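You operate a simulated robot arm through the tools that you are given. There is no shell and no other tool. Be economical: measure what you need, move in short steps, check, and stop when the job is done.

You run a simulated robot arm. Do the job below in one go: nothing can be reset, and whatever is moved stays where it is left.

## Task
Set the relief knob to 2.5 bar and pump until the vent puffs.
Fine: shut the bleed first; afterwards bleed the block to zero and leave the bleed open.
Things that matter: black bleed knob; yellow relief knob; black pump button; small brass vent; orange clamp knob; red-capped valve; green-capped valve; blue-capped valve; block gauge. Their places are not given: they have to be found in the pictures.

Only the result counts: the job must be done as asked and must still hold three seconds after the hand-in. Knocking over, shifting, dropping, spilling or breaking anything else fails it.

## Robot
A 7-joint arm with a two-finger parallel gripper, fixed in place. Base frame: the origin is at the foot of the arm, x ahead of it, y to its left, z up. Units: mm, degrees, N and s.
With the tool pointing down near the work surface it reaches from about 240 to 620 mm from the base axis. Its first joint turns from -66.0 to 66.0 degrees. Payload 2.6 kg.
Tool frame: the origin (TCP) lies between the finger pads and is the grasp point; the fingertips stand 30 mm ahead of it; z points along the fingers, y is the line along which they close. The gripper opens to 94 mm. The fingers are 28 mm wide and 10 mm thick; the gripper's body (50 by 96 mm) begins 55 mm behind the TCP.
Orientation is that of the tool frame in the base frame, as a unit quaternion [x, y, z, w]. With the fingers straight down and closing along the base's y, the tool's x points along the base's -x, its y along +y and its z along -z.

## Interface
- The arm moves only by the tool send_rows. Its argument "increments" is text: rows parted by semicolons, each of 7 numbers parted by spaces: the gripper command, from -1 (fully open) to 1 (shut), values between in proportion, then the shift along the tool's x, y, z in cm, then the turn, a rotation vector about the tool's x, y, z in degrees. In form: claw tx ty tz rx ry rz; .... A call has 1 to 8 rows; each row shifts and turns the commanded pose from where the row before left it, along the tool's axes as they then stand. Each row takes 0.2 s and may step no farther than 50 mm and 8.6 degrees from the row before; otherwise, or with a gripper value out of range, the whole call is refused. A pose out of reach is approached as far as the arm can. The call stops where the force on the tool passes 60 N (or 10 N more than at its start, if that is more) or the arm is blocked; 0.2 s more then pass. Each finger travels about 72 mm/s and halts on what it meets, pressing with about 41 N; the grip force reading is that of the motor and also rises with nothing between the fingers. The clock runs only during rows and for 0.2 s after the last one: add rows that do not move to give the fingers time. The reply holds the time, the measured pose of the TCP, the force on the tool along the base axes, the opening and the grip force, in the units named above and with some noise.
- Cameras (640 x 400 px; columns grow to the right, rows downward): "scene" is fixed at [29.6, 434, 552.4]; the picture's right is [-0.80, -0.60, 0.00], its down [-0.41, 0.55, -0.73] and it looks along [0.44, -0.59, -0.68] (base axes); focal length 281 px, centre (320, 200). "wrist" rides on the gripper at [-37, 0, -58] in the tool frame; the picture's right is [0.00, -1.00, 0.00], its down [0.97, 0.00, -0.24] and it looks along [0.24, 0.00, 0.97] (tool axes); focal length 218 px, centre (320, 200).
- snapshot(camera): a new picture of that camera. It takes no simulated time.
- probe_pixels(camera, pixels): for up to 12 pixels [column, row] of the newest picture of that camera ("zoom" is the newest enlarged one), the place [x, y, z] in the base frame of the surface seen there, good to about 2 mm. It takes no simulated time.
- zoom(camera, box): a new picture of the part [left, top, right, bottom] of that camera's present view, enlarged. It takes no simulated time.
- sign_off(): hands the job in; it is judged then, once.

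Keep the steps short. Do not move on a guess: measure, check each grasp and each placing, and mend mistakes. In all there are 80 turns and 46 pictures (those below and enlarged ones count). Leave the gripper open and the arm clear of the work at the hand-in unless told otherwise, and finish with a single line.

The tools are called after "Request:" by a JSON object that holds its "method" and its "body". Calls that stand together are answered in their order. send_rows: Moves the arm, as the interface text tells. Its arguments: {"type":"object","properties":{"increments":{"type":"string"}},"required":["increments"]} The other tools are called the same way: snapshot (camera) takes a picture; probe_pixels (camera, pixels) gives the place of the surface under pixels of a picture; zoom (camera, box) takes an enlarged picture of a part of a camera's view; sign_off () hands the job in.

At the start:

```text
t: 0.0
ee_pos: [318.6, 137.6, 344.6]
tcp_rot: [0.0, 1.0, 0.0, 0.0]
contact_force: [-0.1, 0.1, -0.2]
grip_width: 94.1
gripper_force: 0.0
```

scene: 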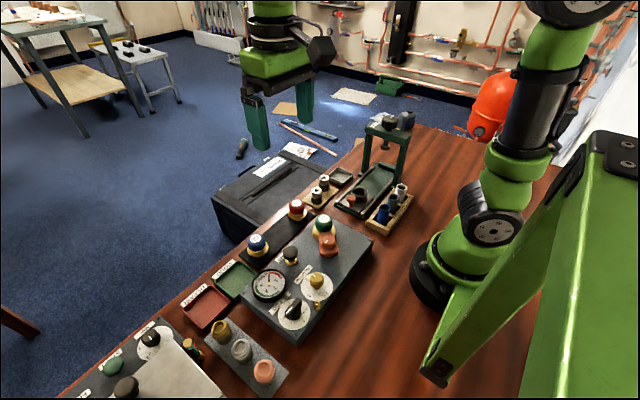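
wrist: 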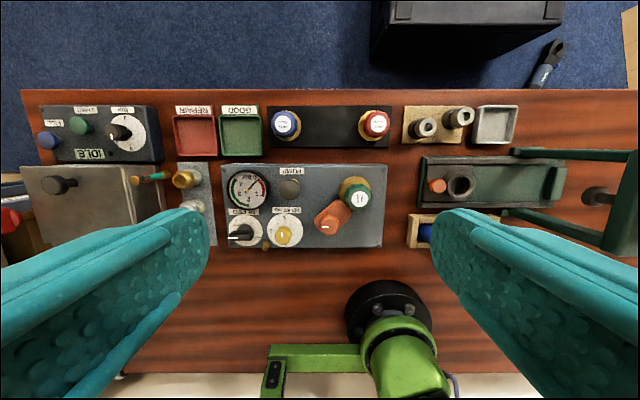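

I see the grey block with the gauge, black knob, yellow knob, orange clamp and green valve. I'll zoom in on it in both views.

Request:
{"method": "zoom", "body": {"camera": "scene", "box": [220, 200, 380, 350]}}

Request:
{"method": "zoom", "body": {"camera": "wrist", "box": [210, 150, 400, 260]}}

```text
2.67 times, centred on (300, 275) of scene
```

zoom: 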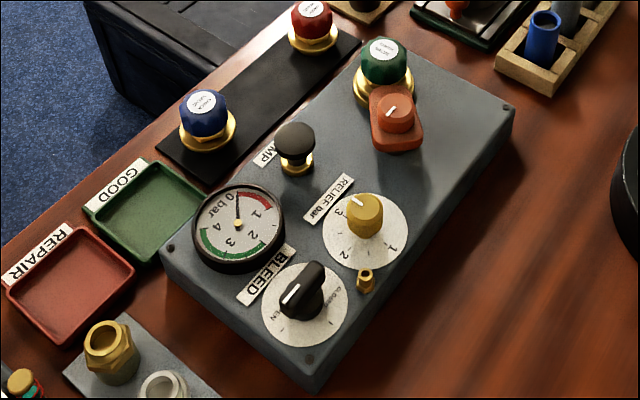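

```text
3.37 times, centred on (305, 205) of wrist
```

zoom: 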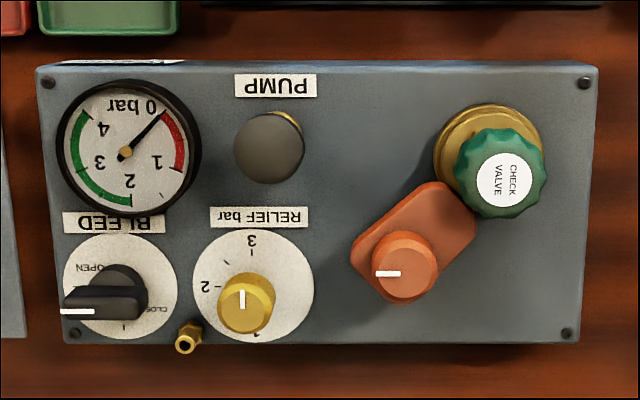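

Next I'll measure the positions of the controls in this enlarged wrist picture.

Request:
{"method": "probe_pixels", "body": {"camera": "zoom", "pixels": [[246, 300], [242, 290], [285, 270], [120, 285], [75, 310], [268, 140], [187, 343], [400, 272], [500, 180], [330, 150], [125, 150], [150, 250]]}}

Request:
{"method": "probe_pixels", "body": {"camera": "scene", "pixels": [[316, 276], [293, 306], [290, 252], [325, 242], [325, 219]]}}

```text
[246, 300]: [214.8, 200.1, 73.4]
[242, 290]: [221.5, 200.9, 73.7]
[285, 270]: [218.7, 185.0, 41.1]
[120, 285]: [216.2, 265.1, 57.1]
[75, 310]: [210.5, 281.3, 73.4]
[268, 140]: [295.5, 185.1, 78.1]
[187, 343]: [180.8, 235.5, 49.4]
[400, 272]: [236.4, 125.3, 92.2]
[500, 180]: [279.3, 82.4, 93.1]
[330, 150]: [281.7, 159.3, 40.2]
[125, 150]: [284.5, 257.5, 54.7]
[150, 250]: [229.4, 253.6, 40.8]
```

```text
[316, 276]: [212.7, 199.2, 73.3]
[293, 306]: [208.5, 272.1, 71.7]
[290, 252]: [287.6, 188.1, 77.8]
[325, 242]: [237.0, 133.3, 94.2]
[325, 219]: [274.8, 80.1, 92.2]
```

I have the positions: yellow knob at about (214,199), bleed at (212,268), pump at (292,187). Next I go above the bleed and relief dials for a close look.

Request:
{"method": "send_rows", "body": {"increments": "-1 2.35 2.3 3.1 0 0 0; -1 2.35 2.3 3.1 0 0 0; -1 2.35 2.3 3.1 0 0 0; -1 2.35 2.3 3.1 0 0 0; -1 0 0 0 0 0 0"}}

Request:
{"method": "snapshot", "body": {"camera": "wrist"}}

```text
t: 1.2
ee_pos: [226.1, 229.8, 220.6]
tcp_rot: [0.001, 1.0, 0.0, 0.0]
contact_force: [-0.2, 0.3, 0.1]
grip_width: 94.0
gripper_force: 0.0
```

```text
41 pictures are left
```

wrist: 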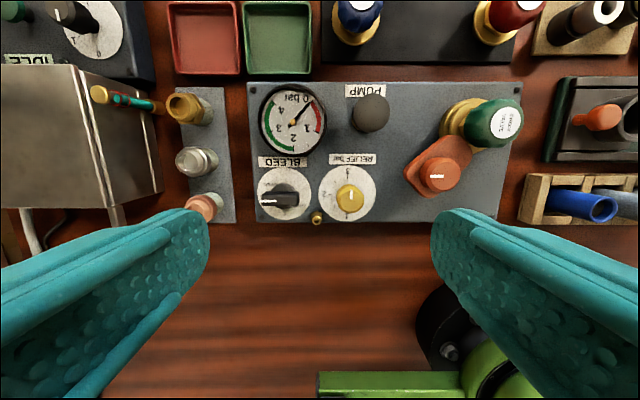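

Request:
{"method": "zoom", "body": {"camera": "wrist", "box": [240, 150, 400, 230]}}

Request:
{"method": "zoom", "body": {"camera": "scene", "box": [275, 265, 339, 335]}}

```text
4.00 times, centred on (320, 190) of wrist
```

zoom: 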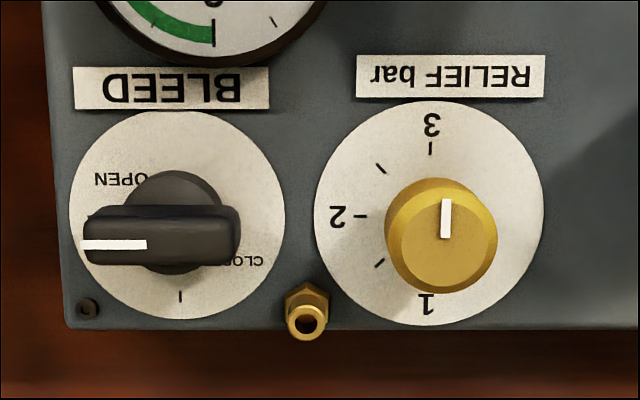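

```text
5.71 times, centred on (307, 300) of scene
```

zoom: 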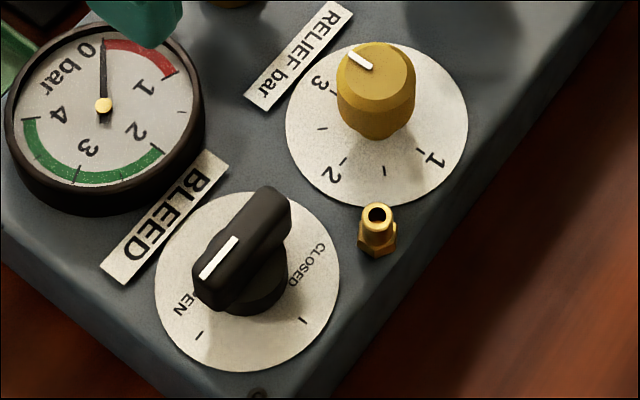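

Relief pointer is at 3, and the 2.5 tick is 45° from it towards +y. The bleed pointer is at the OPEN tick (+y), and the other tick is at -x. I'll measure the disc edges in the scene zoom to get the knob axes.

Request:
{"method": "probe_pixels", "body": {"camera": "zoom", "pixels": [[160, 285], [336, 275], [240, 367], [197, 335], [303, 320], [463, 122], [292, 135], [385, 200], [232, 245], [270, 200], [205, 270], [376, 70]]}}

Request:
{"method": "probe_pixels", "body": {"camera": "wrist", "pixels": [[259, 193], [309, 193], [284, 179], [284, 227], [320, 193], [375, 193], [347, 177], [262, 203], [297, 203], [280, 203], [350, 200], [279, 222]]}}

```text
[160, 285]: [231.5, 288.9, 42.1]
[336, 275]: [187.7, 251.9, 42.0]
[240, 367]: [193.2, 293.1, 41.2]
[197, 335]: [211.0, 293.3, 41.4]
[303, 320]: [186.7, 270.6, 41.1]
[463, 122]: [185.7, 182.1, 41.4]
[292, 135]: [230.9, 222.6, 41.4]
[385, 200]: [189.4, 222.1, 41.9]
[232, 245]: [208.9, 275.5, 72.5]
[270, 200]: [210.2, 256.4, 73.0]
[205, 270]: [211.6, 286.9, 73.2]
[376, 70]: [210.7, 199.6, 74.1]
```

```text
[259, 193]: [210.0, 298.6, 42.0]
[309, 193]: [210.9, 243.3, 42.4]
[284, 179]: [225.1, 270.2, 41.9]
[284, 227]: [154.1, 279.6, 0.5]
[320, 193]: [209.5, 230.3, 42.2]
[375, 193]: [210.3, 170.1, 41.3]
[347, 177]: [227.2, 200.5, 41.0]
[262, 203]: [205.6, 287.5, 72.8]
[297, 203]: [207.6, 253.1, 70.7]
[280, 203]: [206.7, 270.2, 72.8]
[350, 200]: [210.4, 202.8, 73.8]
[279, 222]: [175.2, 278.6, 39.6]
```

Bleed axis is at (210,270), with the bar along y and its top at z 73. Relief axis is at (210,200). Now I'll move above the bleed and turn the tool 90° counter-clockwise so the fingers close along x.

Request:
{"method": "send_rows", "body": {"increments": "-1 0.8 2.01 2.5 0 0 0; -1 0.81 2.01 2.5 0 0 0; -1 0 0 0 0 0 -8.2; -1 0 0 0 0 0 -8.2; -1 0 0 0 0 0 -8.2; -1 0 0 0 0 0 -8.2; -1 0 0 0 0 0 -8.2; -1 0 0 0 0 0 -8.2"}}

Request:
{"method": "send_rows", "body": {"increments": "-1 0 0 0 0 0 -8.2; -1 0 0 0 0 0 -8.2; -1 0 0 0 0 0 -8.2; -1 0 0 0 0 0 -8.2; -0.2 0 0 0 0 0 -8; -0.2 0 0 0 0 0 0; -0.2 0 0 0 0 0 0"}}

Request:
{"method": "snapshot", "body": {"camera": "wrist"}}

```text
t: 3.0
ee_pos: [209.4, 270.1, 171.3]
tcp_rot: [-0.418, 0.909, 0.0, 0.0]
contact_force: [0.4, 0.8, -0.2]
grip_width: 94.0
gripper_force: 0.0
```

```text
t: 4.6
ee_pos: [209.0, 270.7, 172.0]
tcp_rot: [-0.707, 0.708, 0.001, 0.0]
contact_force: [0.0, 0.4, 0.3]
grip_width: 56.4
gripper_force: 0.0
```

```text
38 pictures are left
```

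wrist: 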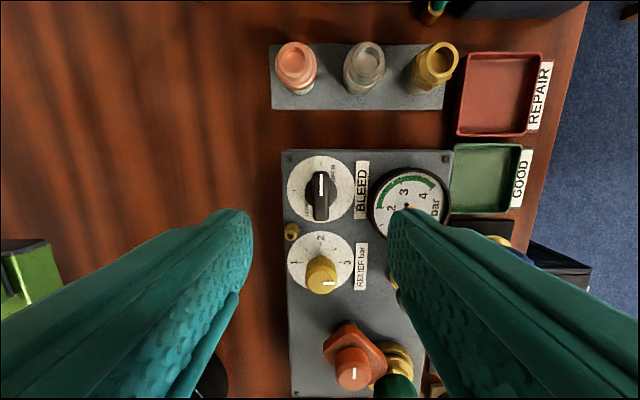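

Orientation reached. Now narrow the fingers to about 40 mm and go down around the bleed bar.

Request:
{"method": "send_rows", "body": {"increments": "0.15 0 0 0 0 0 0; 0.15 0 0 2.4 0 0 0; 0.15 0 0 2.2 0 0 0; 0.15 0 0 2.2 0 0 0; 0.15 0 0 2.0 0 0 0"}}

Request:
{"method": "zoom", "body": {"camera": "scene", "box": [240, 230, 352, 340]}}

```text
t: 5.8
ee_pos: [209.5, 270.6, 83.3]
tcp_rot: [-0.707, 0.707, 0.0, 0.0]
contact_force: [-0.8, -0.6, -0.3]
grip_width: 40.1
gripper_force: 0.0
```

```text
3.64 times, centred on (296, 285) of scene
```

zoom: 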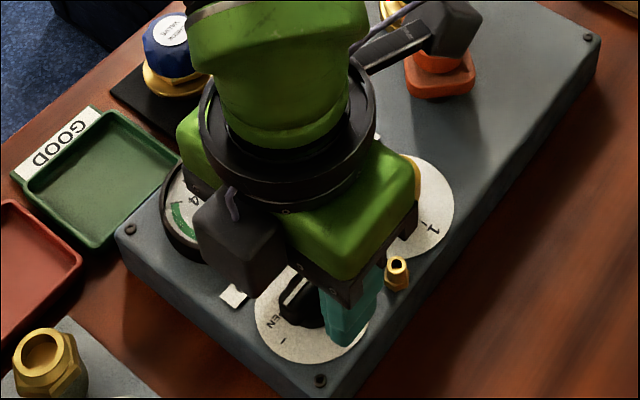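

The fingers straddle the bar, so I'll close them on it.

Request:
{"method": "send_rows", "body": {"increments": "1 0 0 0 0 0 0; 1 0 0 0 0 0 0; 1 0 0 0 0 0 0"}}

```text
t: 6.6
ee_pos: [211.1, 271.2, 82.8]
tcp_rot: [-0.707, 0.708, -0.001, 0.001]
contact_force: [13.7, 3.1, -15.4]
grip_width: 12.9
gripper_force: 44.9
```

Gripped, 12.9 mm wide. Turning counter-clockwise towards the -x tick, half-way first.

Request:
{"method": "send_rows", "body": {"increments": "1 0 0 0 0 0 -7.5; 1 0 0 0 0 0 -7.5; 1 0 0 0 0 0 -7.5; 1 0 0 0 0 0 -7.5; 1 0 0 0 0 0 -7.5; 1 0 0 0 0 0 -7.5"}}

```text
t: 8.0
ee_pos: [209.7, 270.4, 83.7]
tcp_rot: [0.925, -0.381, 0.001, 0.0]
contact_force: [17.1, 1.6, -11.1]
grip_width: 12.9
gripper_force: 44.8
```

It's following well at 45°. On to 90°.

Request:
{"method": "send_rows", "body": {"increments": "1 0 0 0 0 0 -7.5; 1 0 0 0 0 0 -7.5; 1 0 0 0 0 0 -7.5; 1 0 0 0 0 0 -7.5; 1 0 0 0 0 0 -7.5; 1 0 0 0 0 0 -7.5; 1 0 0 0 0 0 0"}}

Request:
{"method": "snapshot", "body": {"camera": "wrist"}}

```text
t: 9.6
ee_pos: [209.4, 269.5, 83.7]
tcp_rot: [1.0, 0.0, 0.0, 0.001]
contact_force: [10.2, -15.8, 7.0]
grip_width: 12.9
gripper_force: 45.0
```

```text
36 pictures are left
```

wrist: 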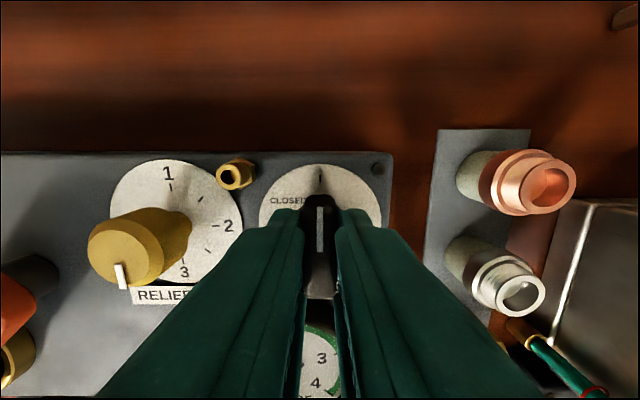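

The pointer now sits at the CLOSED tick. Release, lift, and look at it.

Request:
{"method": "send_rows", "body": {"increments": "0.15 0 0 0 0 0 0; 0.15 0 0 0 0 0 0; 0.15 0 0 -3 0 0 0; 0.15 0 0 -4 0 0 0; 0.15 0 0 0 0 0 0"}}

Request:
{"method": "snapshot", "body": {"camera": "wrist"}}

```text
t: 10.8
ee_pos: [207.3, 271.0, 154.4]
tcp_rot: [1.0, 0.0, 0.001, 0.0]
contact_force: [0.7, 0.2, 0.3]
grip_width: 40.0
gripper_force: 0.0
```

```text
35 pictures are left
```

wrist: 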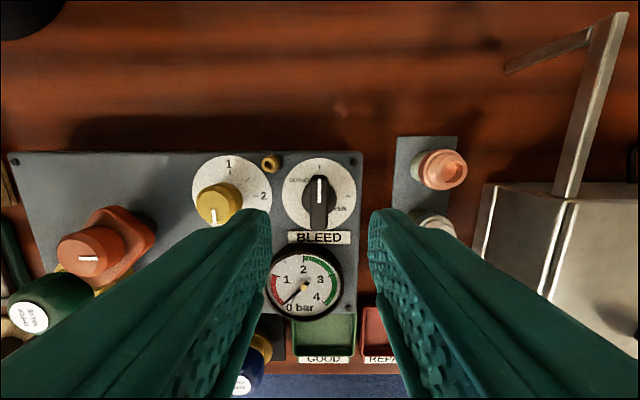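

Bleed is closed. Now move over the relief knob and turn the tool back 90° in the air.

Request:
{"method": "send_rows", "body": {"increments": "0.15 0.15 3.55 0 0 0 0; 0.15 0.15 3.55 0 0 0 0; 0.15 0 0 0 0 0 8.2; 0.15 0 0 0 0 0 8.2; 0.15 0 0 0 0 0 8.2; 0.15 0 0 0 0 0 8.2; 0.15 0 0 0 0 0 8.2; 0.15 0 0 0 0 0 8.2"}}

Request:
{"method": "send_rows", "body": {"increments": "0.15 0 0 0 0 0 8.2; 0.15 0 0 0 0 0 8.2; 0.15 0 0 0 0 0 8.2; 0.15 0 0 0 0 0 8.2; 0.15 0 0 0 0 0 8; 0.15 0 0 0 0 0 0"}}

Request:
{"method": "snapshot", "body": {"camera": "wrist"}}

```text
t: 12.6
ee_pos: [211.5, 199.4, 155.6]
tcp_rot: [0.909, -0.418, 0.0, -0.001]
contact_force: [-0.4, 1.3, 0.6]
grip_width: 39.9
gripper_force: 0.0
```

```text
t: 14.0
ee_pos: [212.2, 199.3, 153.8]
tcp_rot: [-0.706, 0.708, 0.0, 0.0]
contact_force: [0.9, -0.2, 0.3]
grip_width: 40.0
gripper_force: 0.1
```

```text
34 pictures are left
```

wrist: 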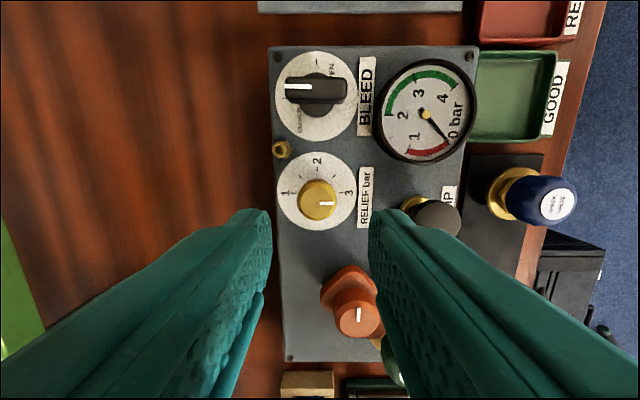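

Above the relief knob. Go down to z of about 81 and grip it.

Request:
{"method": "send_rows", "body": {"increments": "0.15 0 0.1 2.5 0 0 0; 0.15 0 0 2.5 0 0 0; 0.15 0 0 2.3 0 0 0; 0.15 0 0 0 0 0 0; 1 0 0 0 0 0 0; 1 0 0 0 0 0 0; 1 0 0 0 0 0 0"}}

Request:
{"method": "snapshot", "body": {"camera": "wrist"}}

```text
t: 15.6
ee_pos: [209.2, 198.6, 80.3]
tcp_rot: [-0.707, 0.707, 0.001, -0.002]
contact_force: [-11.9, 3.3, -5.1]
grip_width: 26.4
gripper_force: 44.9
```

```text
33 pictures are left
```

wrist: 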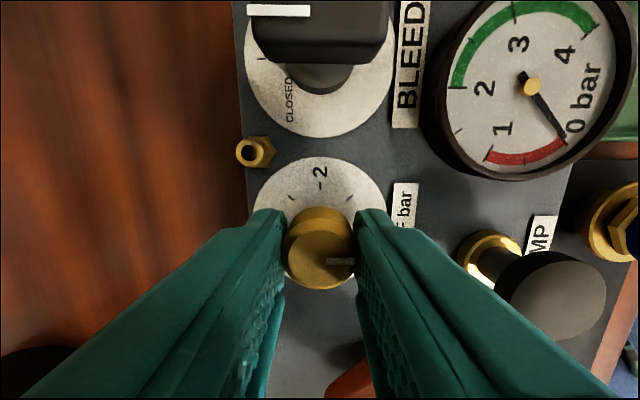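

Gripped. Turn 45° counter-clockwise to the 2.5 tick.

Request:
{"method": "send_rows", "body": {"increments": "1 0 0 0 0 0 -7.5; 1 0 0 0 0 0 -7.5; 1 0 0 0 0 0 -7.5; 1 0 0 0 0 0 -7.5; 1 0 0 0 0 0 -7.5; 1 0 0 0 0 0 -7.5; 1 0 0 0 0 0 0"}}

Request:
{"method": "snapshot", "body": {"camera": "wrist"}}

```text
t: 17.2
ee_pos: [211.1, 199.0, 80.5]
tcp_rot: [0.925, -0.381, -0.002, 0.0]
contact_force: [-16.6, 7.7, -10.6]
grip_width: 26.8
gripper_force: 45.2
```

```text
32 pictures are left
```

wrist: 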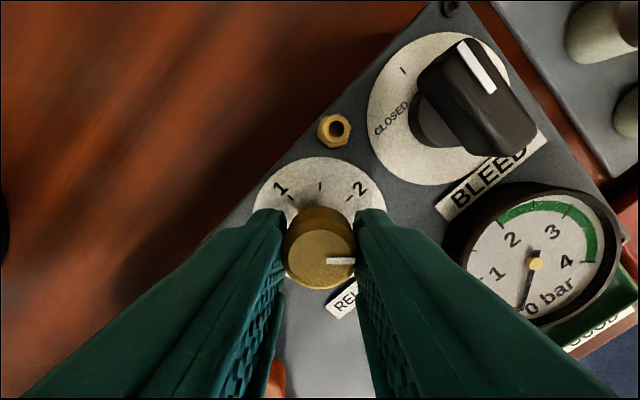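

Knob turned with the fingers. Release, lift and check both pointers.

Request:
{"method": "send_rows", "body": {"increments": "0.15 0 0 0 0 0 0; 0.15 0 0 0 0 0 0; 0.15 0 0 -3 0 0 0; 0.15 0 0 -4.5 0 0 0; 0.15 0 0 -4.5 0 0 0; 0.15 0 0 0 0 0 0"}}

Request:
{"method": "snapshot", "body": {"camera": "wrist"}}

Request:
{"method": "zoom", "body": {"camera": "scene", "box": [260, 255, 350, 335]}}

```text
t: 18.6
ee_pos: [210.2, 199.1, 200.6]
tcp_rot: [0.924, -0.383, -0.001, 0.0]
contact_force: [0.1, -0.4, 0.6]
grip_width: 40.1
gripper_force: 0.1
```

```text
31 pictures are left
```

wrist: 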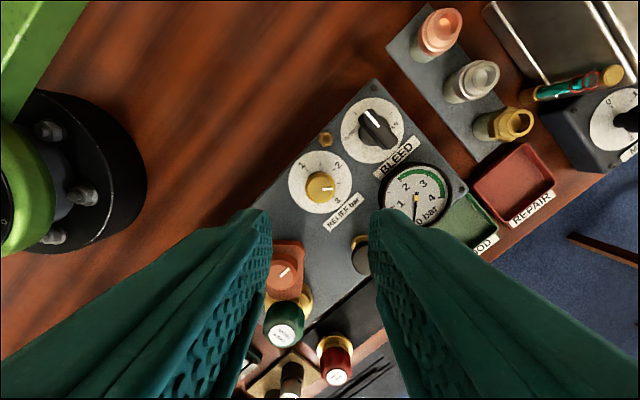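

```text
5.00 times, centred on (305, 295) of scene
```

zoom: 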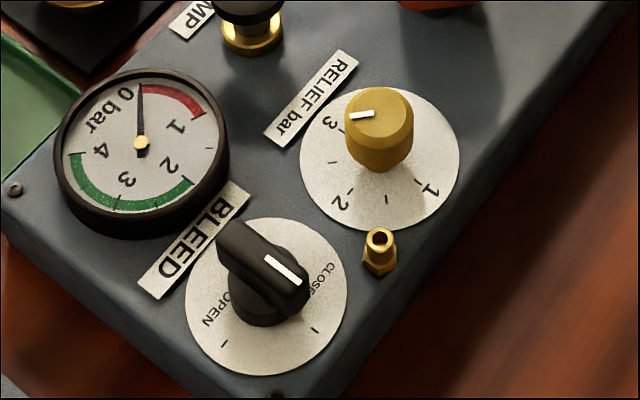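

Measure the pointer-mark directions: both ends of the white line on the relief and bleed knobs.

Request:
{"method": "probe_pixels", "body": {"camera": "zoom", "pixels": [[352, 116], [372, 114], [267, 258], [298, 281], [380, 110], [222, 232], [336, 155], [224, 342], [314, 330]]}}

Request:
{"method": "zoom", "body": {"camera": "wrist", "box": [280, 90, 410, 220]}}

```text
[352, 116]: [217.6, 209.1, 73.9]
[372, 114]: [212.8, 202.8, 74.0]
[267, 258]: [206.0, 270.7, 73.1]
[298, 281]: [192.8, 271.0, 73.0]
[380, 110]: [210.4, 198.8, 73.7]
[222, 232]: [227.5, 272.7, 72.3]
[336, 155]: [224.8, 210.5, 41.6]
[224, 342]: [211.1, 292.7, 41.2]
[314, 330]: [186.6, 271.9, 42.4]
```

```text
3.08 times, centred on (345, 155) of wrist
```

zoom: 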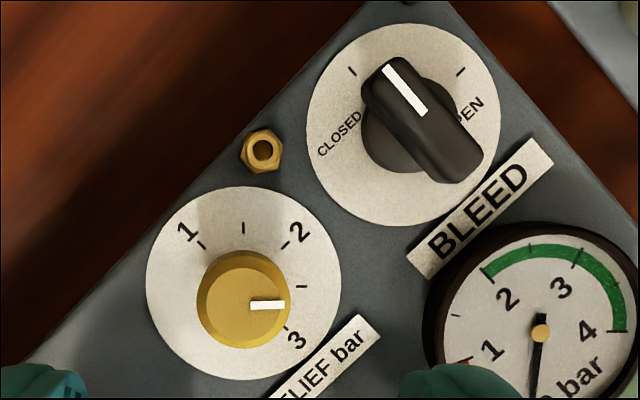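

Relief mark lines up with the 2.5 tick, and bleed with CLOSED. Now close the gripper, move over the pump button (291,187, top z 78) and stop just above it.

Request:
{"method": "send_rows", "body": {"increments": "1 3.29 -2.44 0 0 0 0; 1 3.29 -2.44 0 0 0 0; 1 0 0 4 0 0 0; 1 0 0 4 0 0 0; 1 0 0 0 0 0 0"}}

Request:
{"method": "snapshot", "body": {"camera": "wrist"}}

Request:
{"method": "zoom", "body": {"camera": "scene", "box": [230, 200, 350, 320]}}

```text
t: 19.8
ee_pos: [292.5, 187.3, 119.2]
tcp_rot: [0.924, -0.383, 0.0, 0.0]
contact_force: [0.1, 0.8, -1.1]
grip_width: 0.0
gripper_force: 33.0
```

```text
28 pictures are left
```

wrist: 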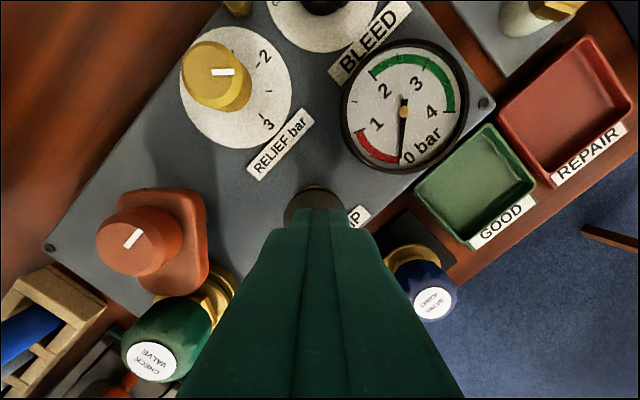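

```text
3.33 times, centred on (290, 260) of scene
```

zoom: 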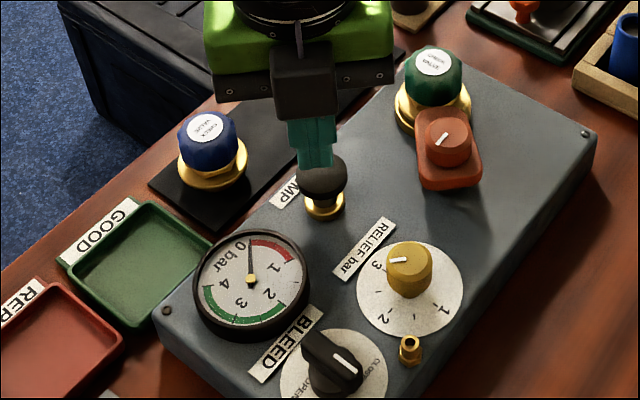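

Fingertips are over the button and the gauge is in view. Press gently step by step to find contact and stroke.

Request:
{"method": "send_rows", "body": {"increments": "1 0 0 0.8 0 0 0; 1 0 0 0.4 0 0 0; 1 0 0 0.3 0 0 0; 1 0 0 0.3 0 0 0"}}

Request:
{"method": "zoom", "body": {"camera": "wrist", "box": [270, 30, 480, 240]}}

```text
t: 20.8
ee_pos: [292.2, 187.6, 102.0]
tcp_rot: [0.924, -0.384, 0.0, 0.0]
contact_force: [0.6, -1.8, 2.1]
grip_width: 0.0
gripper_force: 33.1
```

```text
1.90 times, centred on (375, 135) of wrist
```

zoom: 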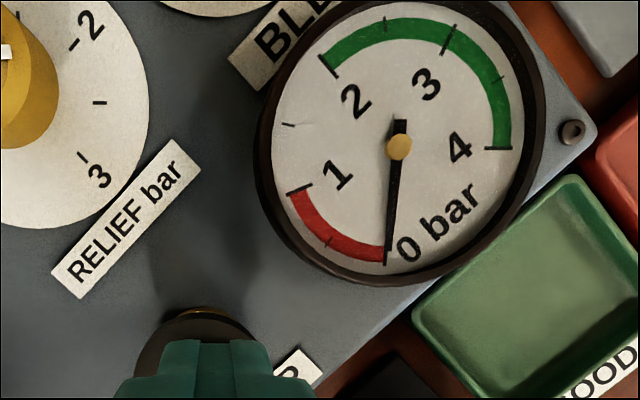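

Contact has begun, with very light force, and the gauge still reads 0. Press deeper.

Request:
{"method": "send_rows", "body": {"increments": "1 0 0 0.3 0 0 0; 1 0 0 0.3 0 0 0; 1 0 0 0.3 0 0 0; 1 0 0 0 0 0 0"}}

Request:
{"method": "zoom", "body": {"camera": "wrist", "box": [270, 30, 480, 240]}}

```text
t: 21.8
ee_pos: [291.8, 187.7, 94.1]
tcp_rot: [0.924, -0.383, 0.0, -0.001]
contact_force: [1.3, -1.2, 7.0]
grip_width: 0.2
gripper_force: 32.9
```

```text
1.90 times, centred on (375, 135) of wrist
```

zoom: 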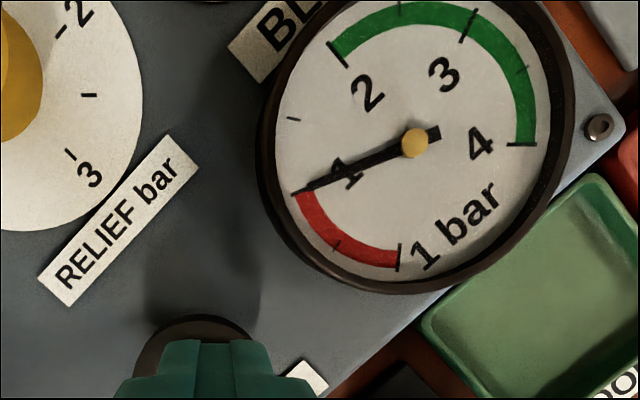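

The gauge rose to about 1 bar. Let the button up and check that the pressure holds.

Request:
{"method": "send_rows", "body": {"increments": "1 0 0 -0.8 0 0 0; 1 0 0 -0.8 0 0 0; 1 0 0 0 0 0 0"}}

Request:
{"method": "zoom", "body": {"camera": "wrist", "box": [270, 30, 480, 240]}}

```text
t: 22.6
ee_pos: [290.8, 188.2, 109.9]
tcp_rot: [0.924, -0.383, 0.0, -0.001]
contact_force: [-0.2, 0.0, 1.1]
grip_width: 0.0
gripper_force: 33.0
```

```text
1.90 times, centred on (375, 135) of wrist
```

zoom: 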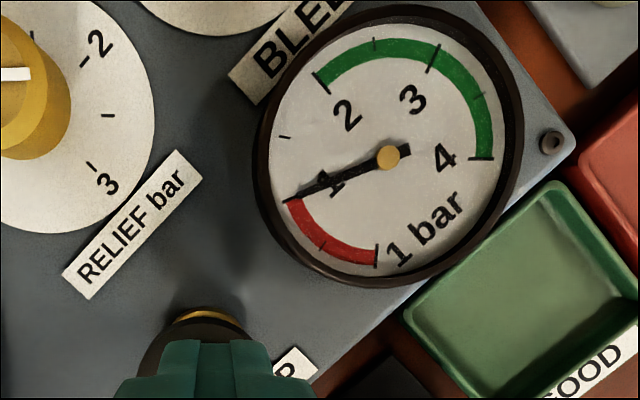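

It holds at about 1 bar. Second stroke.

Request:
{"method": "send_rows", "body": {"increments": "1 0 0 0.8 0 0 0; 1 0 0 0.8 0 0 0; 1 0 0 0 0 0 0; 1 0 0 -0.8 0 0 0; 1 0 0 -0.8 0 0 0; 1 0 0 0 0 0 0"}}

Request:
{"method": "zoom", "body": {"camera": "wrist", "box": [200, 0, 480, 240]}}

```text
t: 24.0
ee_pos: [291.1, 187.6, 109.5]
tcp_rot: [0.924, -0.382, 0.0, 0.0]
contact_force: [-0.8, -0.9, 0.6]
grip_width: 0.0
gripper_force: 33.7
```

```text
1.67 times, centred on (340, 120) of wrist
```

zoom: 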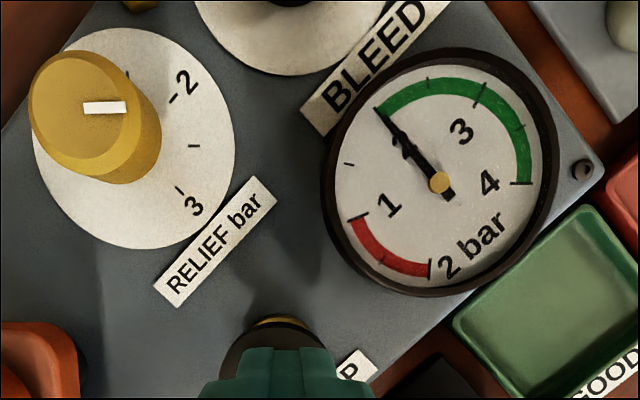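

Now it reads 2 bar, so each full stroke gives 1 bar. For the third stroke I press and stay down, then look at the gauge and vent.

Request:
{"method": "send_rows", "body": {"increments": "1 0 0 0.8 0 0 0; 1 0 0 0.8 0 0 0"}}

Request:
{"method": "zoom", "body": {"camera": "scene", "box": [240, 240, 350, 340]}}

```text
t: 24.6
ee_pos: [291.6, 187.5, 94.0]
tcp_rot: [0.923, -0.384, 0.001, -0.001]
contact_force: [0.5, -0.6, 6.1]
grip_width: 0.2
gripper_force: 33.3
```

```text
4.00 times, centred on (295, 290) of scene
```

zoom: 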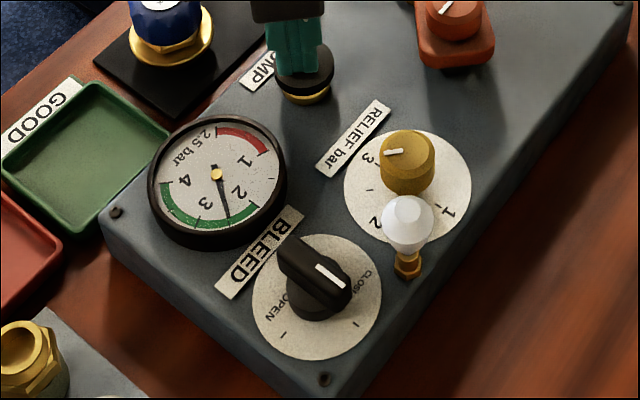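

The vent puffs and the gauge reads 2.5 bar. Lift off, turn the tool to 180° and go back over the bleed.

Request:
{"method": "send_rows", "body": {"increments": "1 0 0 -3 0 0 0; 1 0 0 -4 0 0 0; 1 0 0 0 0 0 -7.5; 1 0 0 0 0 0 -7.5; 1 0 0 0 0 0 -7.5; 1 0 0 0 0 0 -7.5; 1 0 0 0 0 0 -7.5; 1 0 0 0 0 0 -7.5"}}

```text
t: 26.4
ee_pos: [292.2, 187.9, 162.8]
tcp_rot: [1.0, 0.001, 0.0, 0.0]
contact_force: [0.7, 0.8, -0.1]
grip_width: 0.0
gripper_force: 32.8
```

Tool x is now base +x and tool y is base -y. Move by (-82,+82) to (210,270) and open to 40 mm.

Request:
{"method": "send_rows", "body": {"increments": "0.15 -2.73 -2.74 0 0 0 0; 0.15 -2.73 -2.74 0 0 0 0; 0.15 -2.74 -2.74 0 0 0 0; 0.15 0 0 0 0 0 0"}}

Request:
{"method": "snapshot", "body": {"camera": "wrist"}}

```text
t: 27.4
ee_pos: [210.5, 271.1, 163.6]
tcp_rot: [1.0, 0.0, 0.0, 0.0]
contact_force: [-0.2, 0.0, 0.6]
grip_width: 40.1
gripper_force: 0.1
```

```text
21 pictures are left
```

wrist: 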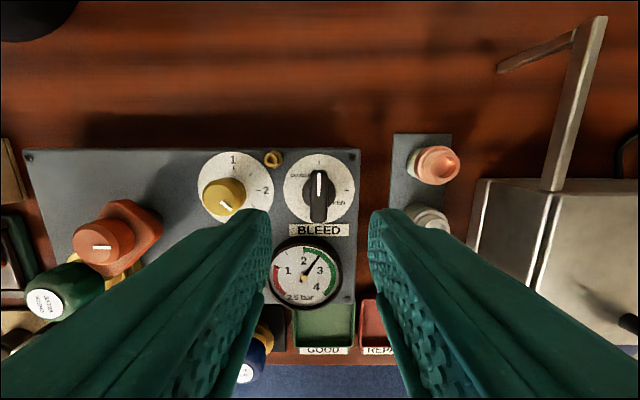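

Aligned, and the gauge still shows 2.5 bar. Go down 8 cm and grip.

Request:
{"method": "send_rows", "body": {"increments": "0.15 0 0 2.8 0 0 0; 0.15 0 0 2.7 0 0 0; 0.15 0 0 2.5 0 0 0; 0.15 0 0 0 0 0 0; 1 0 0 0 0 0 0; 1 0 0 0 0 0 0; 1 0 0 0 0 0 0"}}

```text
t: 29.0
ee_pos: [209.6, 270.3, 84.7]
tcp_rot: [1.0, 0.0, 0.0, 0.0]
contact_force: [0.7, 2.9, -10.1]
grip_width: 12.8
gripper_force: 44.9
```

Gripped at 12.8 mm. Turn clockwise 90° to OPEN.

Request:
{"method": "send_rows", "body": {"increments": "1 0 0 0 0 0 7.5; 1 0 0 0 0 0 7.5; 1 0 0 0 0 0 7.5; 1 0 0 0 0 0 7.5; 1 0 0 0 0 0 7.5; 1 0 0 0 0 0 7.5"}}

Request:
{"method": "send_rows", "body": {"increments": "1 0 0 0 0 0 7.5; 1 0 0 0 0 0 7.5; 1 0 0 0 0 0 7.5; 1 0 0 0 0 0 7.5; 1 0 0 0 0 0 7.5; 1 0 0 0 0 0 7.5; 1 0 0 0 0 0 0"}}

```text
t: 30.4
ee_pos: [210.3, 269.9, 84.4]
tcp_rot: [0.923, -0.385, 0.0, 0.0]
contact_force: [-2.0, 7.5, -6.2]
grip_width: 12.9
gripper_force: 45.0
```

```text
t: 32.0
ee_pos: [210.2, 270.0, 82.8]
tcp_rot: [-0.707, 0.708, 0.0, 0.001]
contact_force: [0.4, 16.4, -5.9]
grip_width: 12.6
gripper_force: 45.1
```

Turned to 90°. Release to 40 mm, lift well clear, then open fully and check.

Request:
{"method": "send_rows", "body": {"increments": "0.15 0 0 0 0 0 0; 0.15 0 0 0 0 0 0; 0.15 0 0 -3 0 0 0; 0.15 0 0 -4.5 0 0 0; -1 0 0 -4.5 0 0 0; -1 0 0 -4.5 0 0 0; -1 0 0 0 0 0 0; -1 0 0 0 0 0 0"}}

Request:
{"method": "zoom", "body": {"camera": "wrist", "box": [250, 110, 470, 310]}}

Request:
{"method": "zoom", "body": {"camera": "scene", "box": [220, 200, 380, 350]}}

```text
t: 33.8
ee_pos: [208.7, 270.5, 249.5]
tcp_rot: [-0.707, 0.707, 0.0, 0.0]
contact_force: [0.3, -0.2, -0.1]
grip_width: 93.9
gripper_force: 0.0
```

```text
2.00 times, centred on (360, 210) of wrist
```

zoom: 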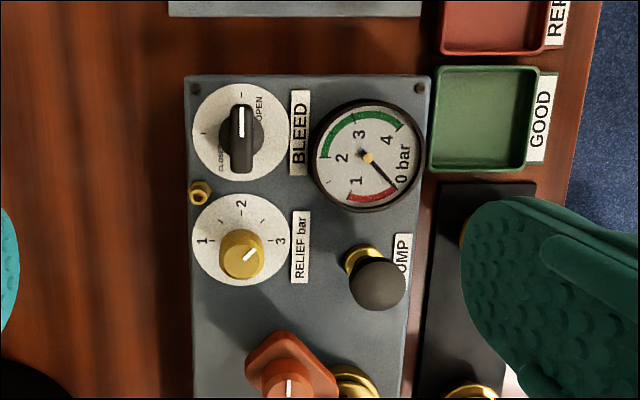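

```text
2.67 times, centred on (300, 275) of scene
```

zoom: 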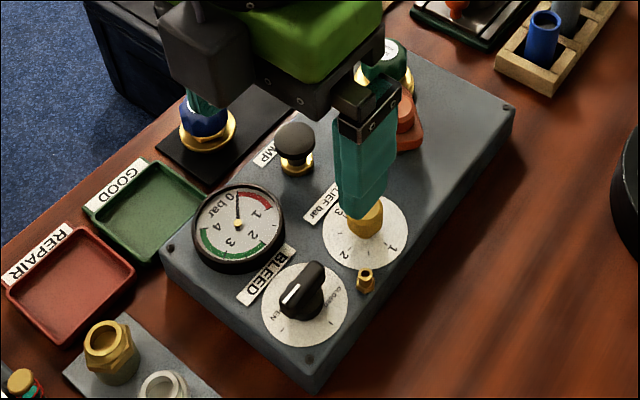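

The gauge reads 0 bar, bleed points to OPEN, relief is at 2.5, the gripper is open and the arm is clear. Handing in.

Request:
{"method": "sign_off", "body": {}}

```text
The job is handed in.
```

Done: bleed shut, relief set to 2.5 bar, pumped three strokes until the vent puffed at 2.5 bar, then bled to 0 bar with the bleed left open.
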